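You operate a simulated robot arm through the tools that you are given. There is no shell and no other tool. Be economical: measure what you need, move in short steps, check, and stop when the job is done.

You run a simulated robot arm. Do the job below in one go: nothing can be reset, and whatever is moved stays where it is left.

JOB
Put the green-capped shaker on top of the orange coral picnic tumbler.
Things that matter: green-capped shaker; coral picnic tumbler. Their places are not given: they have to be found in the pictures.

It is judged by the outcome, as a careful person would: the job done as asked, and still so three seconds after it is handed in. It fails if anything else is knocked over, pushed out of place, dropped, spilled or broken.

ROBOT AND FRAMES
A 6-joint arm with a two-finger parallel gripper, fixed in place. Base frame: the origin is at the foot of the arm, x ahead of it, y to its left, z up; the work surface is at about z = 0. Readings come in m, rad, newtons and seconds.
With the tool pointing down near the work surface it reaches from about 0.14 to 0.58 m from the base axis. Its first joint turns from -1.152 to 1.152 rad. Payload 2.1 kg.
The TCP is the grasp point between the finger pads, 0.03 m short of the fingertips. In the tool frame z runs along the fingers and y along their closing line. Largest opening 0.094 m; finger width 0.028, thickness 0.01; the body of the gripper, 0.05 by 0.096 m, starts 0.055 m behind the TCP.
Orientation is that of the tool frame in the base frame, as a unit quaternion [w, x, y, z]. With the fingers straight down and closing along the base's y, the tool's x points along the base's -x, its y along +y and its z along -z.

CONTROLS
- The arm moves only by the tool apply_moves. Its argument "rows" is a list of rows, each a list of 4 numbers: the shift along the base's x, y, z in units of 500 mm (1.0 is 500 mm), then the turn about the base's z in units of 45 degrees (1.0 is 45 degrees). In form: [[tx, ty, tz, spin], ...]. A call has 1 to 12 rows; each row is the pose to reach, as a shift and turn from the pose commanded when the call began. "claw" is the gripper command, from -1 (fully open) to 1 (shut), values between in proportion, set as the call begins (left out, the last holds). A call with a number of a shift or a turn outside -1 to 1 is refused whole. Each row takes 0.2 s and may step no farther than 0.05 m and 0.15 rad from the row before; otherwise, or with a gripper value out of range, the whole call is refused. A pose out of reach is approached as far as the arm can. The call stops where the force on the tool passes 40 N (or 10 N more than at its start, if that is more) or the arm is blocked; 0.2 s more then pass. Each finger travels about 0.072 m/s and halts on what it meets, pressing with about 41 N; the grip force reading is that of the motor and also rises with nothing between the fingers. The clock runs only during rows and for 0.2 s after the last one: add rows that repeat a pose to give the fingers time. It gives the time, the measured TCP pose, the force on the tool (base axes), the opening and the grip force at its end, in the units of the frame above (readings bear some noise), and new pictures: "pictures" is both (left out), scene, wrist or none.
- Cameras (640 x 400 px; columns grow to the right, rows downward): "scene" is fixed at [0.0567, -0.3721, 0.4852]; the picture's right is [0.76, -0.64, 0.00], its down [-0.37, -0.44, -0.82] and it looks along [0.53, 0.62, -0.58] (base axes); focal length 226 px, centre (320, 200). "wrist" rides on the gripper at [-0.037, 0, -0.058] in the tool frame; the picture's right is [0.00, -1.00, 0.00], its down [0.97, 0.00, -0.24] and it looks along [0.24, 0.00, 0.97] (tool axes); focal length 218 px, centre (320, 200).
- probe_pixels(camera, pixels): for up to 12 pixels [column, row] of the newest picture of that camera ("zoom" is the newest enlarged one), the place [x, y, z] in the base frame of the surface seen there, good to about 0.003 m. The clock stands still meanwhile.
- zoom(camera, box): a new picture of the part [left, top, right, bottom] of that camera's present view, enlarged. The clock stands still meanwhile.
- job_done(): hands the job in; it is judged then, once.

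Keep the steps short. Do not move on a guess: measure, check each grasp and each placing, and mend mistakes. In all there are 60 turns and 150 pictures (those below and enlarged ones count). Leave the gripper open and the arm clear of the work at the hand-in unless told otherwise, and finish with a single line.

The tools are called after "Emit:" as name(argument=value, ...) on one line, values as JSON. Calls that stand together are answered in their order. apply_moves: Moves the arm, as the interface text tells. Its arguments: {"type":"object","properties":{"rows":{"type":"array","items":{"type":"array","items":{"type":"number"}}},"claw":{"type":"number"},"pictures":{"type":"string","enum":["both","scene","wrist","none"]}},"required":["rows"]} The other tools are called the same way: probe_pixels (camera, pixels) gives the place of the surface under pixels of a picture; zoom (camera, box) takes an enlarged picture of a part of a camera's view; job_done () hands the job in.

At the start:

```text
t: 0.0
position: [0.2246, -0.1446, 0.3573]
orientation: [0.001, 0.0, 1.0, 0.0]
force: [0.5, 0.1, 0.0]
opening: 0.0942
finger_force: 0.0
```

scene: 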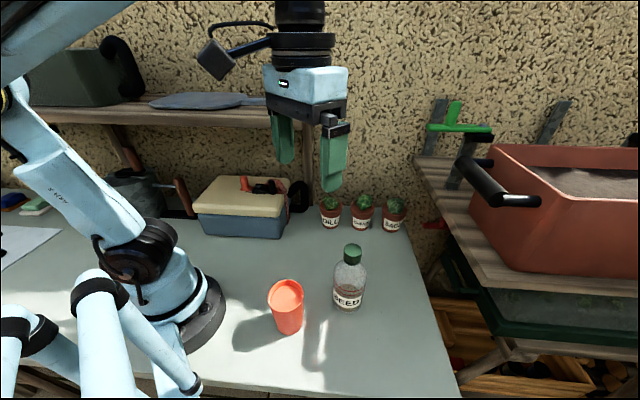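
wrist: 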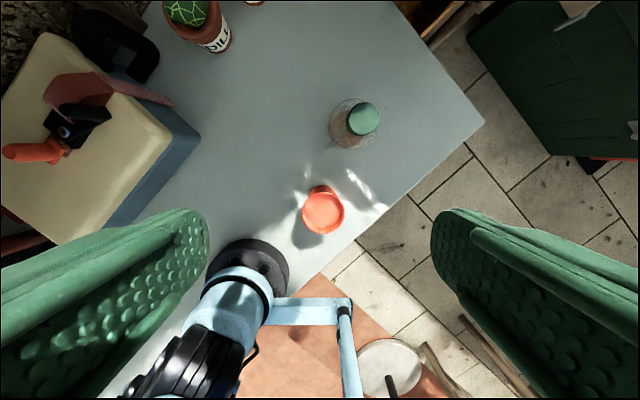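

I see the green-capped shaker near scene (349,277) and the coral tumbler near (287,306). I'll enlarge that area to see their shapes.

Emit:
zoom(camera="scene", box=[230, 220, 410, 350])

Emit:
zoom(camera="wrist", box=[270, 80, 420, 260])

Emit:
probe_pixels(camera="scene", pixels=[[352, 247], [349, 262], [347, 280], [347, 297], [347, 308], [287, 292], [287, 284], [290, 303], [290, 320], [290, 332], [271, 293], [303, 289]])

Emit:
probe_pixels(camera="wrist", pixels=[[364, 118], [350, 116], [378, 118], [364, 105], [364, 132], [323, 212], [304, 212], [343, 212], [323, 194], [323, 231], [335, 125], [400, 130]])

```text
3.08 times, centred on (320, 285) of scene
```

zoom: 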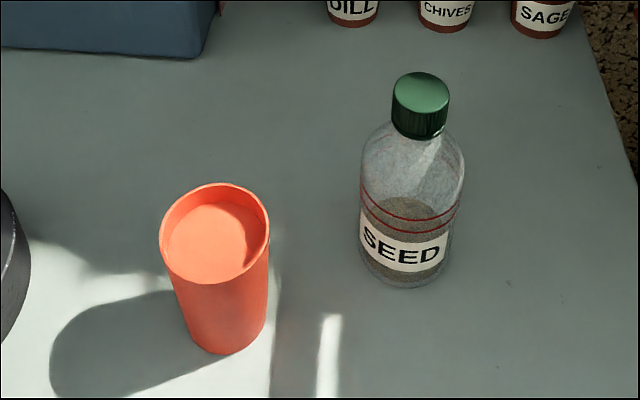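

```text
2.22 times, centred on (345, 170) of wrist
```

zoom: 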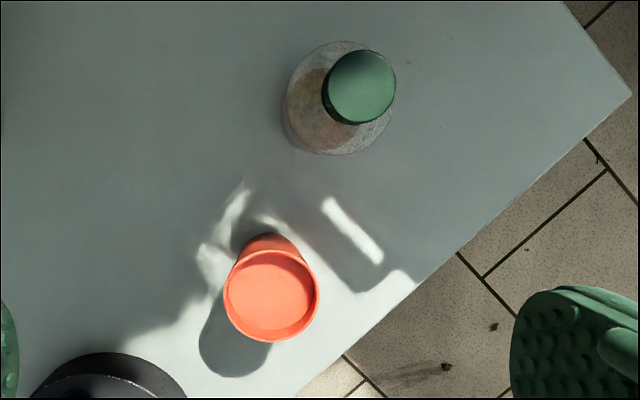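

```text
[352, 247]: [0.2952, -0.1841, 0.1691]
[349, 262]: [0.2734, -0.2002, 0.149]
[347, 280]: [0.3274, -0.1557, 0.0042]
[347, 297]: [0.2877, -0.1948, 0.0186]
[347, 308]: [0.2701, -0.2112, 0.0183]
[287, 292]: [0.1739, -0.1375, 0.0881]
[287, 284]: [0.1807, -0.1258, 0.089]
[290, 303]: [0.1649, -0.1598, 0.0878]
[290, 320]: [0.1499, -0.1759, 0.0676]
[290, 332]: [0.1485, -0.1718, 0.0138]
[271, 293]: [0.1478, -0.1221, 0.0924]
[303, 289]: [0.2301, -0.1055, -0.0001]
```

```text
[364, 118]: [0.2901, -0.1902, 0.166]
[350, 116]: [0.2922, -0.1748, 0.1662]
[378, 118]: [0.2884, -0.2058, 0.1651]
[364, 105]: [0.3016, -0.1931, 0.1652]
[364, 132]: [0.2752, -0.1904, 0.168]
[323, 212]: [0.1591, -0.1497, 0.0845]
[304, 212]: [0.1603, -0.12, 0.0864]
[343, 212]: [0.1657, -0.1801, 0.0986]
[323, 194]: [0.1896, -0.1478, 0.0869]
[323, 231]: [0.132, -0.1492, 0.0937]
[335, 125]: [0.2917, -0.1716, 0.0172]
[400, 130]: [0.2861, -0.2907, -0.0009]
```

The cap's centre is about (0.289, -0.190) with its top at z 0.167. The tumbler is about (0.160, -0.150) with its rim near 0.095. I'll enlarge the wrist view of each one to measure rim and bottle width.

Emit:
zoom(camera="wrist", box=[283, 175, 363, 245])

Emit:
probe_pixels(camera="wrist", pixels=[[302, 210], [303, 218], [344, 212], [343, 206], [323, 192], [323, 233], [310, 227], [336, 227], [323, 205], [323, 222], [335, 197], [310, 197]])

Emit:
zoom(camera="scene", box=[315, 235, 385, 320])

```text
5.71 times, centred on (323, 210) of wrist
```

zoom: 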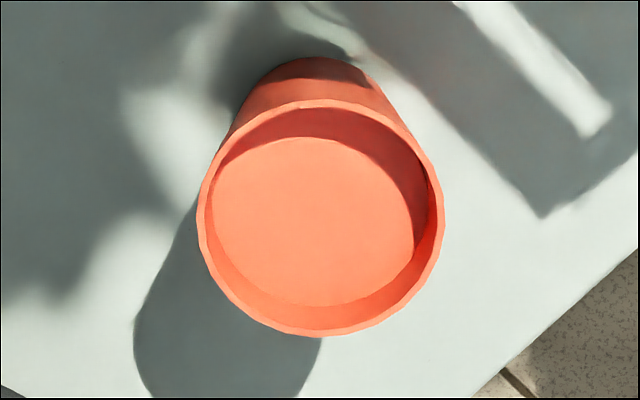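

```text
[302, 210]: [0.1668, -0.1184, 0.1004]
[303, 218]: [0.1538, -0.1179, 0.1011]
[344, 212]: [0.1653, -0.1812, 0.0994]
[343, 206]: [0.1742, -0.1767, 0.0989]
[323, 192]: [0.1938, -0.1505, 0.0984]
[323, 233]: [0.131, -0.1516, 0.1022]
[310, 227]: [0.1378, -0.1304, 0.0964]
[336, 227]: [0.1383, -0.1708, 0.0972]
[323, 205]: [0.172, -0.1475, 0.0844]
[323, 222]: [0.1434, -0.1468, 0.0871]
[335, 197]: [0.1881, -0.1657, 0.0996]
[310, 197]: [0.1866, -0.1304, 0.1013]
```

```text
4.71 times, centred on (350, 278) of scene
```

zoom: 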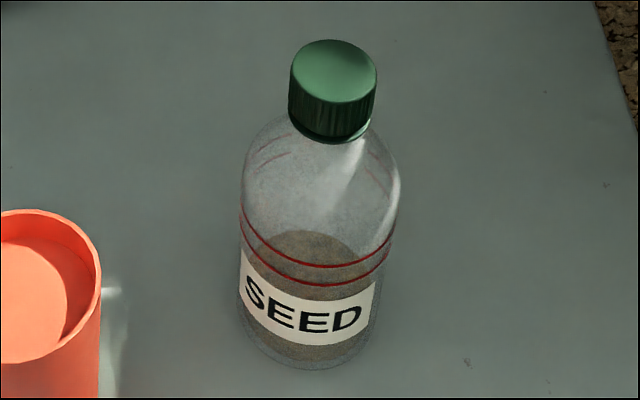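

Rim centre measures (0.1625, -0.150), z 0.100, with a recess about 15 mm deep. The bottle is about 0.065 to 0.07 wide. Next I hover over the shaker, fingers open, and check alignment.

Emit:
apply_moves(rows=[[0.032, -0.023, -0.053, 0], [0.064, -0.045, -0.107, 0], [0.097, -0.068, -0.16, 0], [0.129, -0.091, -0.2, 0], [0.129, -0.091, -0.2, 0]], claw=-1)

```text
t: 1.2
position: [0.2897, -0.1885, 0.2564]
orientation: [0.0, -0.001, 1.0, 0.0]
force: [0.2, -0.7, -0.6]
opening: 0.094
finger_force: 0.0
```

scene: 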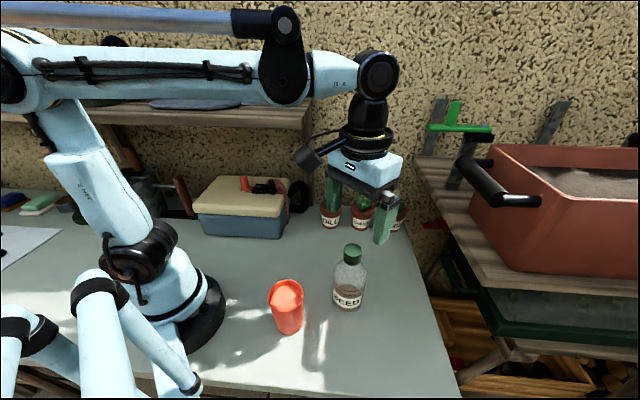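
wrist: 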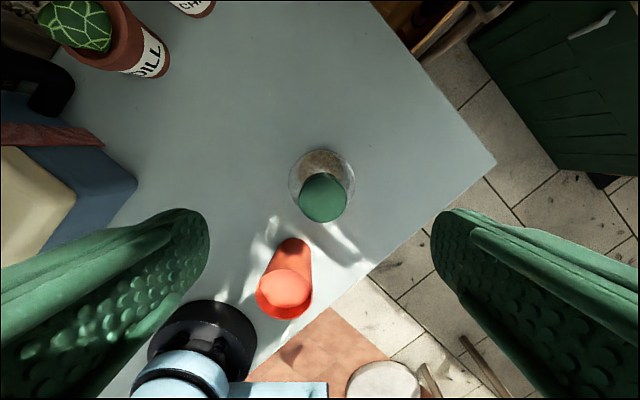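

The shaker sits centrally between the fingers in the wrist view (cap at 323,197). I'll re-measure the cap from here.

Emit:
probe_pixels(camera="wrist", pixels=[[323, 197], [301, 195], [345, 195], [323, 176], [323, 215], [310, 160], [340, 160], [323, 155]])

Emit:
zoom(camera="wrist", box=[270, 135, 374, 235])

```text
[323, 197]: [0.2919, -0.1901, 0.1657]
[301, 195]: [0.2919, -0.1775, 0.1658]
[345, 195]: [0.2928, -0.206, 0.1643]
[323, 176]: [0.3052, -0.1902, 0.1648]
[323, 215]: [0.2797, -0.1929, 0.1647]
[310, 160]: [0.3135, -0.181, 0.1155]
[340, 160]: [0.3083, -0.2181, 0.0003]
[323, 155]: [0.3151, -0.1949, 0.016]
```

```text
4.00 times, centred on (322, 185) of wrist
```

zoom: 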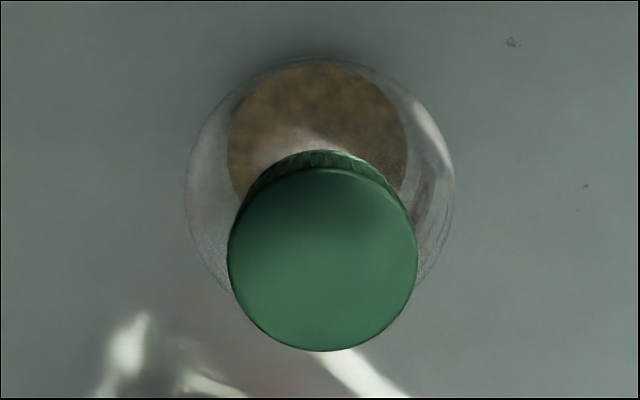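

The shaker axis is about (0.2905, -0.1905), within 2 mm of the tool. I'll go down to TCP z ≈ 0.118, which keeps the palm about 6 mm above the cap and the fingers around the upper body.

Emit:
apply_moves(rows=[[0.002, -0.001, -0.08, 0], [0.002, -0.001, -0.16, 0], [0.002, -0.001, -0.22, 0], [0.002, -0.001, -0.26, 0], [0.002, -0.001, -0.278, 0], [0.002, -0.001, -0.278, 0]])

```text
t: 2.6
position: [0.2914, -0.1889, 0.117]
orientation: [0.001, 0.0, 1.0, 0.0]
force: [0.5, 0.3, 0.4]
opening: 0.094
finger_force: 0.1
```

scene: 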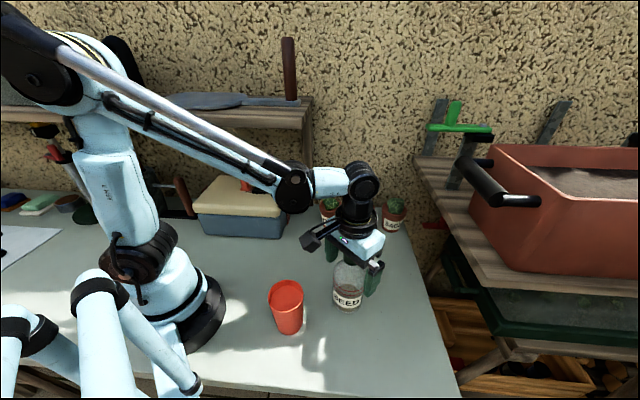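
wrist: 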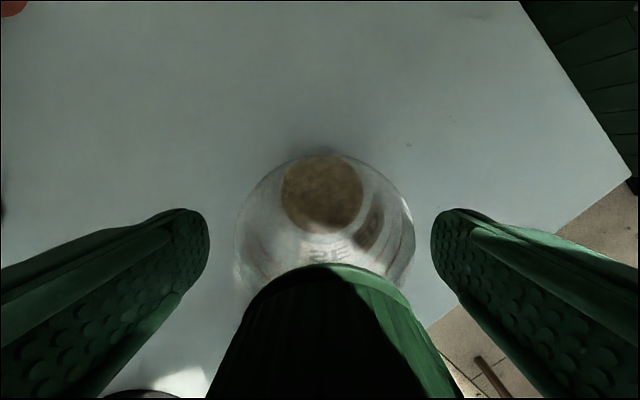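

Both fingers straddle the bottle evenly (bottle columns 235–415, finger tips 209 and 431) and there's no contact force. Closing now.

Emit:
apply_moves(rows=[[0, 0, 0, 0], [0, 0, 0, 0], [0, 0, 0, 0], [0, 0, 0, 0]], claw=1)

```text
t: 3.6
position: [0.2892, -0.1901, 0.1182]
orientation: [0.0, 0.0, 1.0, 0.0]
force: [0.1, 0.0, 0.2]
opening: 0.0673
finger_force: 41.3
```

scene: 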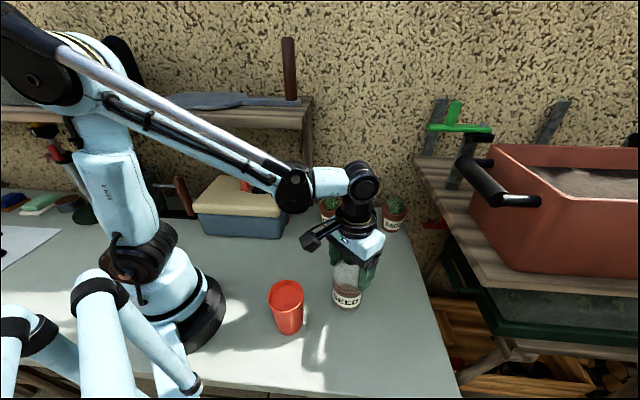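
wrist: 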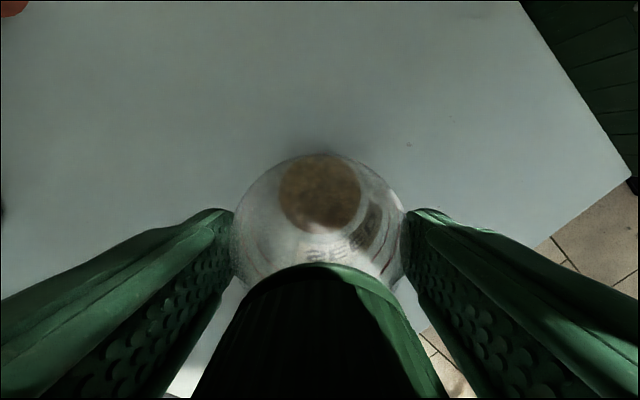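

The fingers stopped at 0.0673 with 41 N, so the bottle body is gripped. I'll lift 30 mm and check it comes up straight.

Emit:
apply_moves(rows=[[0, 0, 0.02, 0], [0, 0, 0.06, 0], [0, 0, 0.06, 0]])

```text
t: 4.4
position: [0.2896, -0.1881, 0.148]
orientation: [0.0, 0.0, 1.0, -0.001]
force: [-0.5, -0.5, -4.8]
opening: 0.0672
finger_force: 40.7
```

scene: 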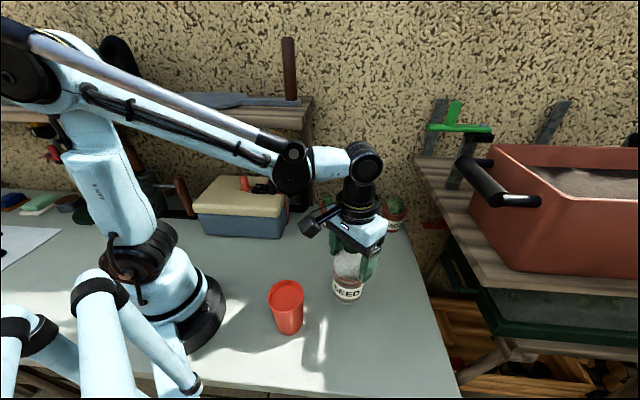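
wrist: 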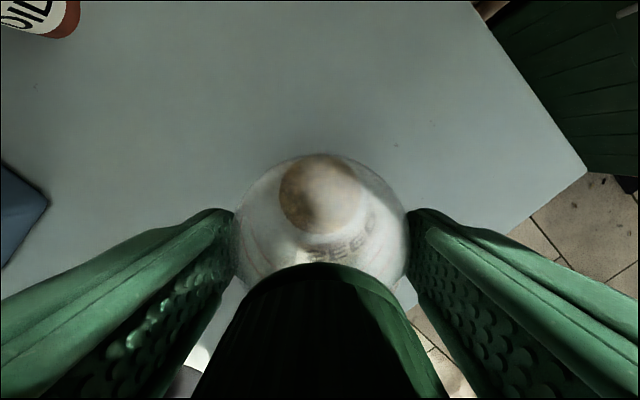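

The shaker is lifted straight (4.8 N load, opening steady). Next I raise it so its base clears the 0.10 rim by about 30 mm, then move over the tumbler.

Emit:
apply_moves(rows=[[0, 0, 0.08, 0], [0, 0, 0.16, 0], [0, 0, 0.203, 0], [-0.06, 0.02, 0.203, 0], [-0.12, 0.04, 0.203, 0], [-0.18, 0.06, 0.203, 0], [-0.225, 0.072, 0.203, 0], [-0.255, 0.0816, 0.203, 0], [-0.255, 0.0816, 0.203, 0]])

```text
t: 6.4
position: [0.1631, -0.1481, 0.25]
orientation: [0.001, 0.0, 1.0, -0.001]
force: [0.2, -0.9, -5.3]
opening: 0.0674
finger_force: 41.6
```

scene: 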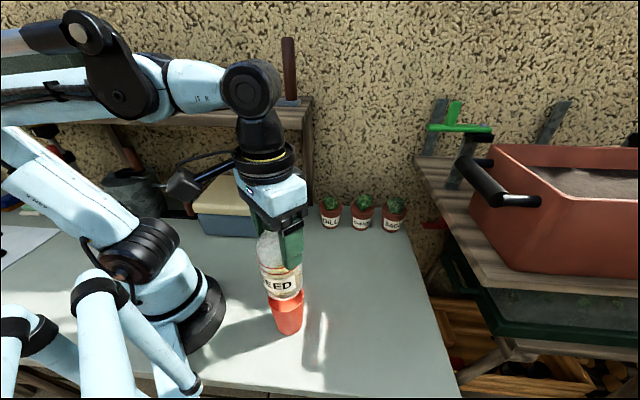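
wrist: 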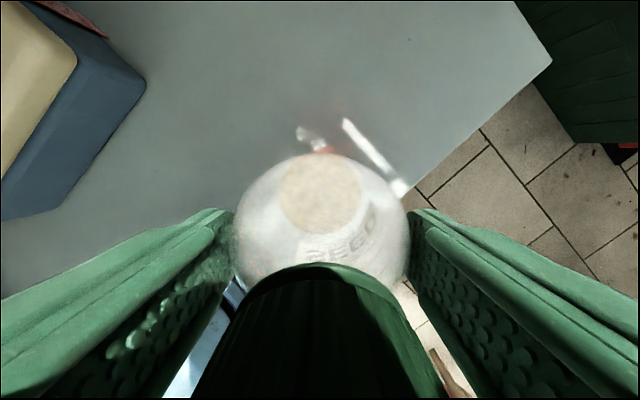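

I'll enlarge the scene around scene (285,290) to check how the shaker lines up with the tumbler.

Emit:
zoom(camera="scene", box=[240, 225, 335, 340])

Emit:
zoom(camera="wrist", box=[230, 110, 420, 290])

```text
3.48 times, centred on (288, 282) of scene
```

zoom: 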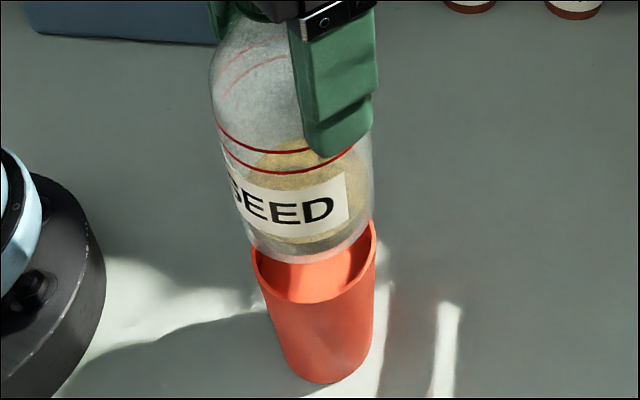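

```text
2.22 times, centred on (325, 200) of wrist
```

zoom: 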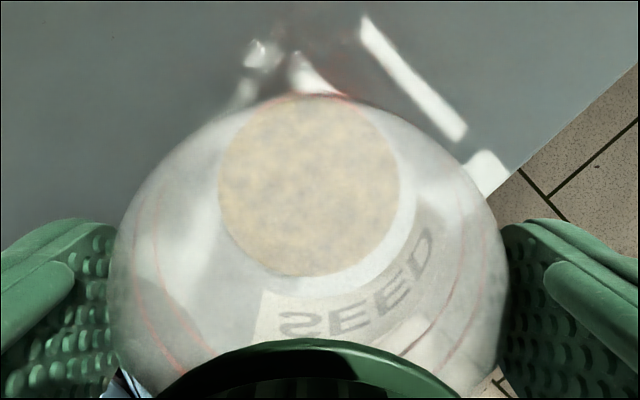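

The shaker looks nearly centred over the rim. I'll probe points on the label and the visible rim to check the offset between the two axes.

Emit:
probe_pixels(camera="scene", pixels=[[265, 281], [268, 284], [273, 286], [279, 287], [285, 287], [291, 285], [296, 281], [303, 290], [302, 297], [289, 308], [277, 306], [270, 301]])

```text
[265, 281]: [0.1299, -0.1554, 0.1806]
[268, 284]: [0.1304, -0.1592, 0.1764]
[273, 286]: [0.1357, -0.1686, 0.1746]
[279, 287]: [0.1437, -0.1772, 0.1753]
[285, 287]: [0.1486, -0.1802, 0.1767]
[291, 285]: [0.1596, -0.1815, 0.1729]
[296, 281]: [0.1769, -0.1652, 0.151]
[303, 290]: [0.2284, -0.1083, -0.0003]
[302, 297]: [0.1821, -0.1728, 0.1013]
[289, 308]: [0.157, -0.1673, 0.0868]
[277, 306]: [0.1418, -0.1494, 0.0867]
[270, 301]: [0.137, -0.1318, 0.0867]
```

The label fits a circle centred at (0.1625, -0.149) with radius about 0.0335. The rim centre is (0.1625, -0.150), so they agree within about 1 mm. I'll lower to about 4 mm above the rim.

Emit:
apply_moves(rows=[[0, -0.001, -0.02, 0], [0, -0.001, -0.04, 0], [0, -0.001, -0.054, 0], [0, -0.001, -0.054, 0]], pictures="scene")

Emit:
zoom(camera="scene", box=[240, 225, 335, 340])

```text
t: 7.4
position: [0.1617, -0.1501, 0.2228]
orientation: [0.002, 0.0, 1.0, 0.0]
force: [-0.2, 0.6, -4.6]
opening: 0.0672
finger_force: 40.6
```

scene: 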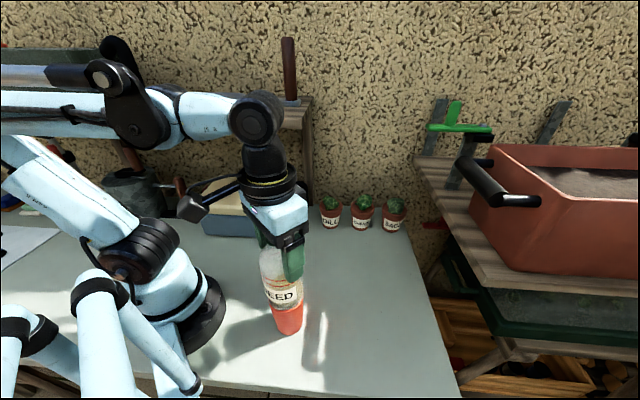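

```text
3.48 times, centred on (288, 282) of scene
```

zoom: 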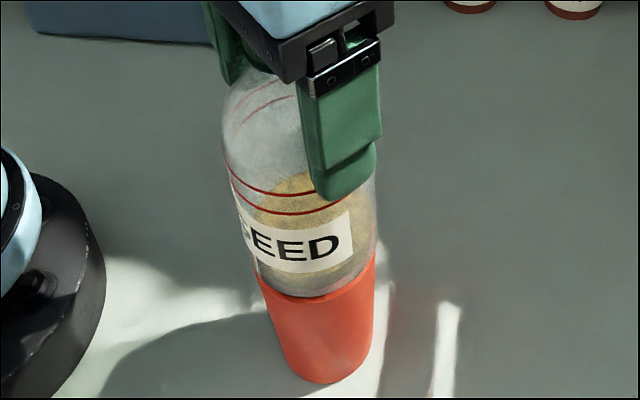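

The shaker's base now hovers just above the rim and is well centred, with the load unchanged at 4.6 N. I'll lower in 1 mm steps and watch the force.

Emit:
apply_moves(rows=[[0, 0, -0.002, 0], [0, 0, -0.004, 0], [0, 0, -0.006, 0], [0, 0, -0.008, 0], [0, 0, -0.008, 0]], pictures="none")

```text
t: 8.6
position: [0.1617, -0.1503, 0.2183]
orientation: [0.001, 0.0, 1.0, 0.0]
force: [0.5, -1.1, -4.4]
opening: 0.067
finger_force: 41.1
```

No contact yet at TCP z 0.218. I'll go down another 3 mm.

Emit:
apply_moves(rows=[[0, 0, -0.002, 0], [0, 0, -0.004, 0], [0, 0, -0.006, 0], [0, 0, -0.006, 0]], pictures="none")

```text
t: 9.6
position: [0.1621, -0.1496, 0.2168]
orientation: [0.0, -0.001, 1.0, -0.001]
force: [-0.8, 0.4, 28.8]
opening: 0.0673
finger_force: 40.8
```

Contact: the force swung from -4.4 to +28.8 N at TCP z 0.2168, which puts the base on the rim. I'll back off about 0.7 mm to relax the push and look.

Emit:
apply_moves(rows=[[0, 0, 0.0014, 0], [0, 0, 0.0014, 0]], pictures="both")

Emit:
zoom(camera="scene", box=[240, 225, 335, 340])

```text
t: 10.2
position: [0.1617, -0.1499, 0.2159]
orientation: [0.001, 0.0, 1.0, -0.001]
force: [2.0, 0.0, 12.6]
opening: 0.0672
finger_force: 41.0
```

scene: 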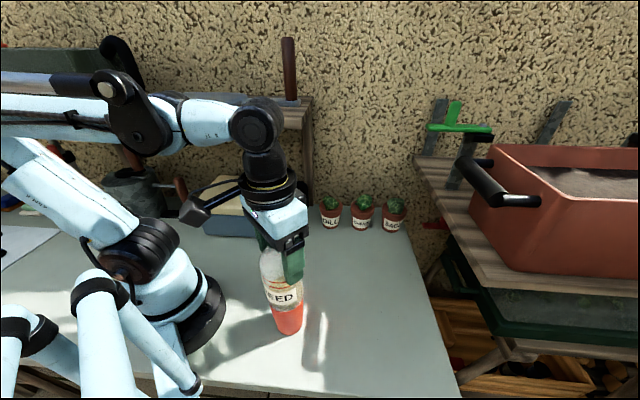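
wrist: 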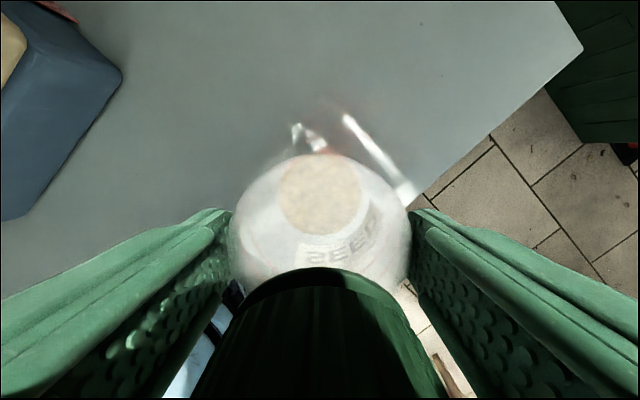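

```text
3.48 times, centred on (288, 282) of scene
```

zoom: 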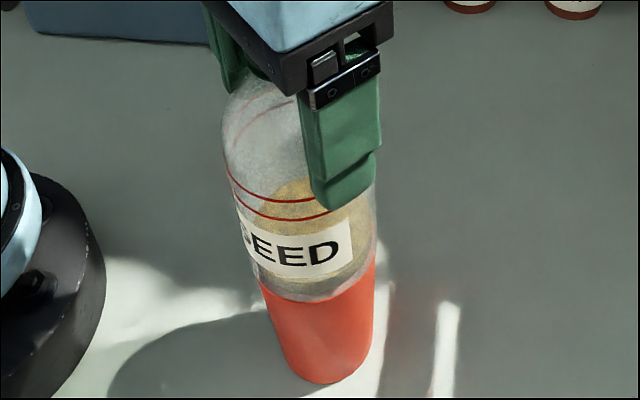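

The shaker stands upright on the tumbler and I'm still pressing with about 12 N. I'll raise 0.5 mm to neutral, then ease the grip open slightly.

Emit:
apply_moves(rows=[[0, 0, 0.001, 0], [0, 0, 0.001, 0]], pictures="none")

Emit:
apply_moves(rows=[[0, 0, 0, 0], [0, 0, 0, 0], [0, 0, 0, 0]], claw=-0.55, pictures="both")

```text
t: 10.8
position: [0.1632, -0.1484, 0.2168]
orientation: [0.0, 0.0, 1.0, 0.0]
force: [0.3, 0.1, -5.1]
opening: 0.0673
finger_force: 40.4
```

```text
t: 11.6
position: [0.1612, -0.1491, 0.2166]
orientation: [0.0, 0.0, 1.0, -0.001]
force: [0.4, 0.3, 0.9]
opening: 0.073
finger_force: 0.0
```

scene: 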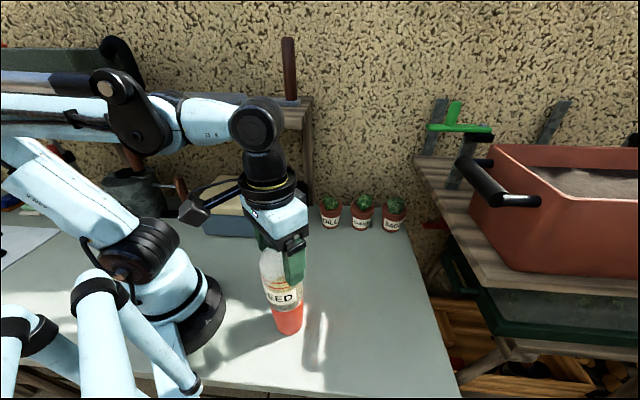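
wrist: 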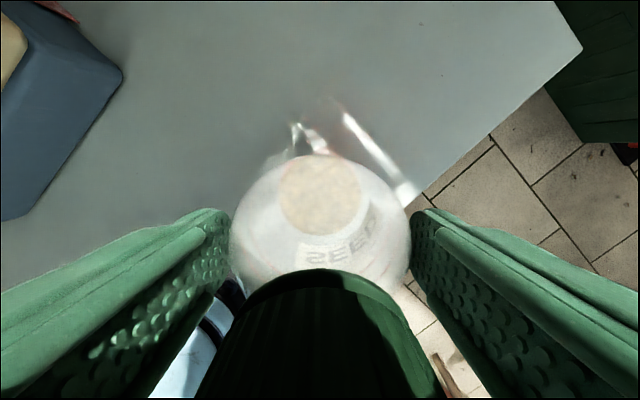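

The shaker is standing on its own between loosened fingers and hasn't shifted. I'll open fully and wait a moment to confirm it stays.

Emit:
apply_moves(rows=[[0, 0, 0, 0], [0, 0, 0, 0], [0, 0, 0, 0], [0, 0, 0, 0], [0, 0, 0, 0]], claw=-1, pictures="wrist")

```text
t: 12.8
position: [0.1625, -0.1486, 0.2167]
orientation: [0.0, 0.0, 1.0, 0.0]
force: [-0.2, 0.7, 0.4]
opening: 0.0942
finger_force: 0.1
```

wrist: 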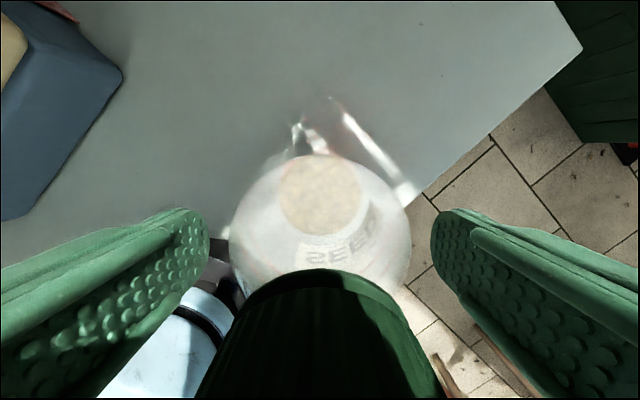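

The fingers are fully open and the shaker is steady. I'll rise straight up until the fingertips clear the cap (top about 0.265), then move away.

Emit:
apply_moves(rows=[[0, 0, 0.04, 0], [0, 0, 0.1, 0], [0, 0, 0.16, 0], [0, 0, 0.22, 0], [0, 0, 0.24, 0], [0.08, 0, 0.25, 0], [0.16, 0, 0.25, 0], [0.24, 0, 0.25, 0], [0.24, 0, 0.25, 0], [0.24, 0, 0.25, 0]])

Emit:
zoom(camera="scene", box=[220, 200, 360, 345])

```text
t: 15.0
position: [0.283, -0.1497, 0.3407]
orientation: [0.001, 0.001, 1.0, 0.0]
force: [-0.2, 0.0, -0.7]
opening: 0.094
finger_force: 0.1
```

scene: 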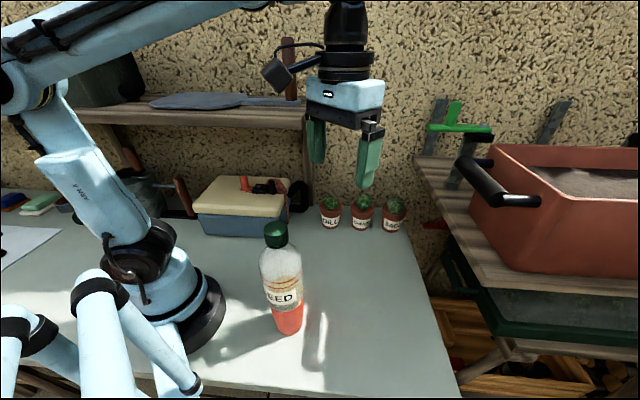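
wrist: 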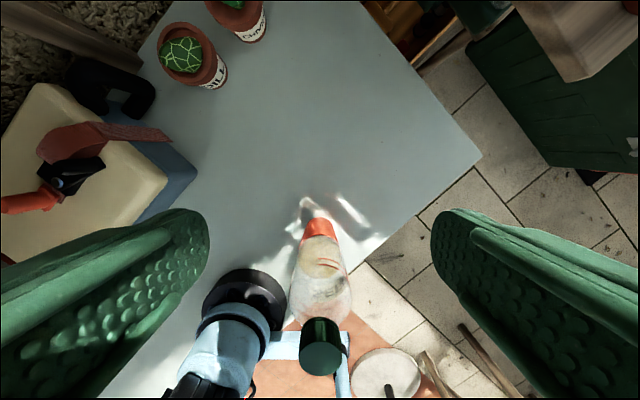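

```text
2.76 times, centred on (290, 272) of scene
```

zoom: 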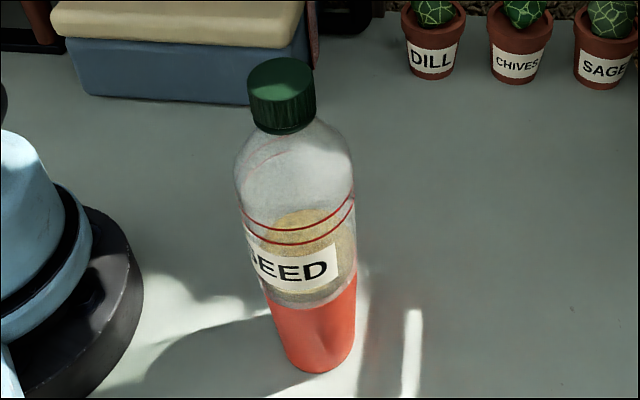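

The shaker stands upright and centred on the tumbler. The gripper is open and clear, and nothing else has moved. Handing in.

Emit:
job_done()

```text
The job is handed in.
```

The green-capped shaker is standing upright on top of the coral picnic tumbler, with the gripper open, the arm clear and nothing else disturbed.
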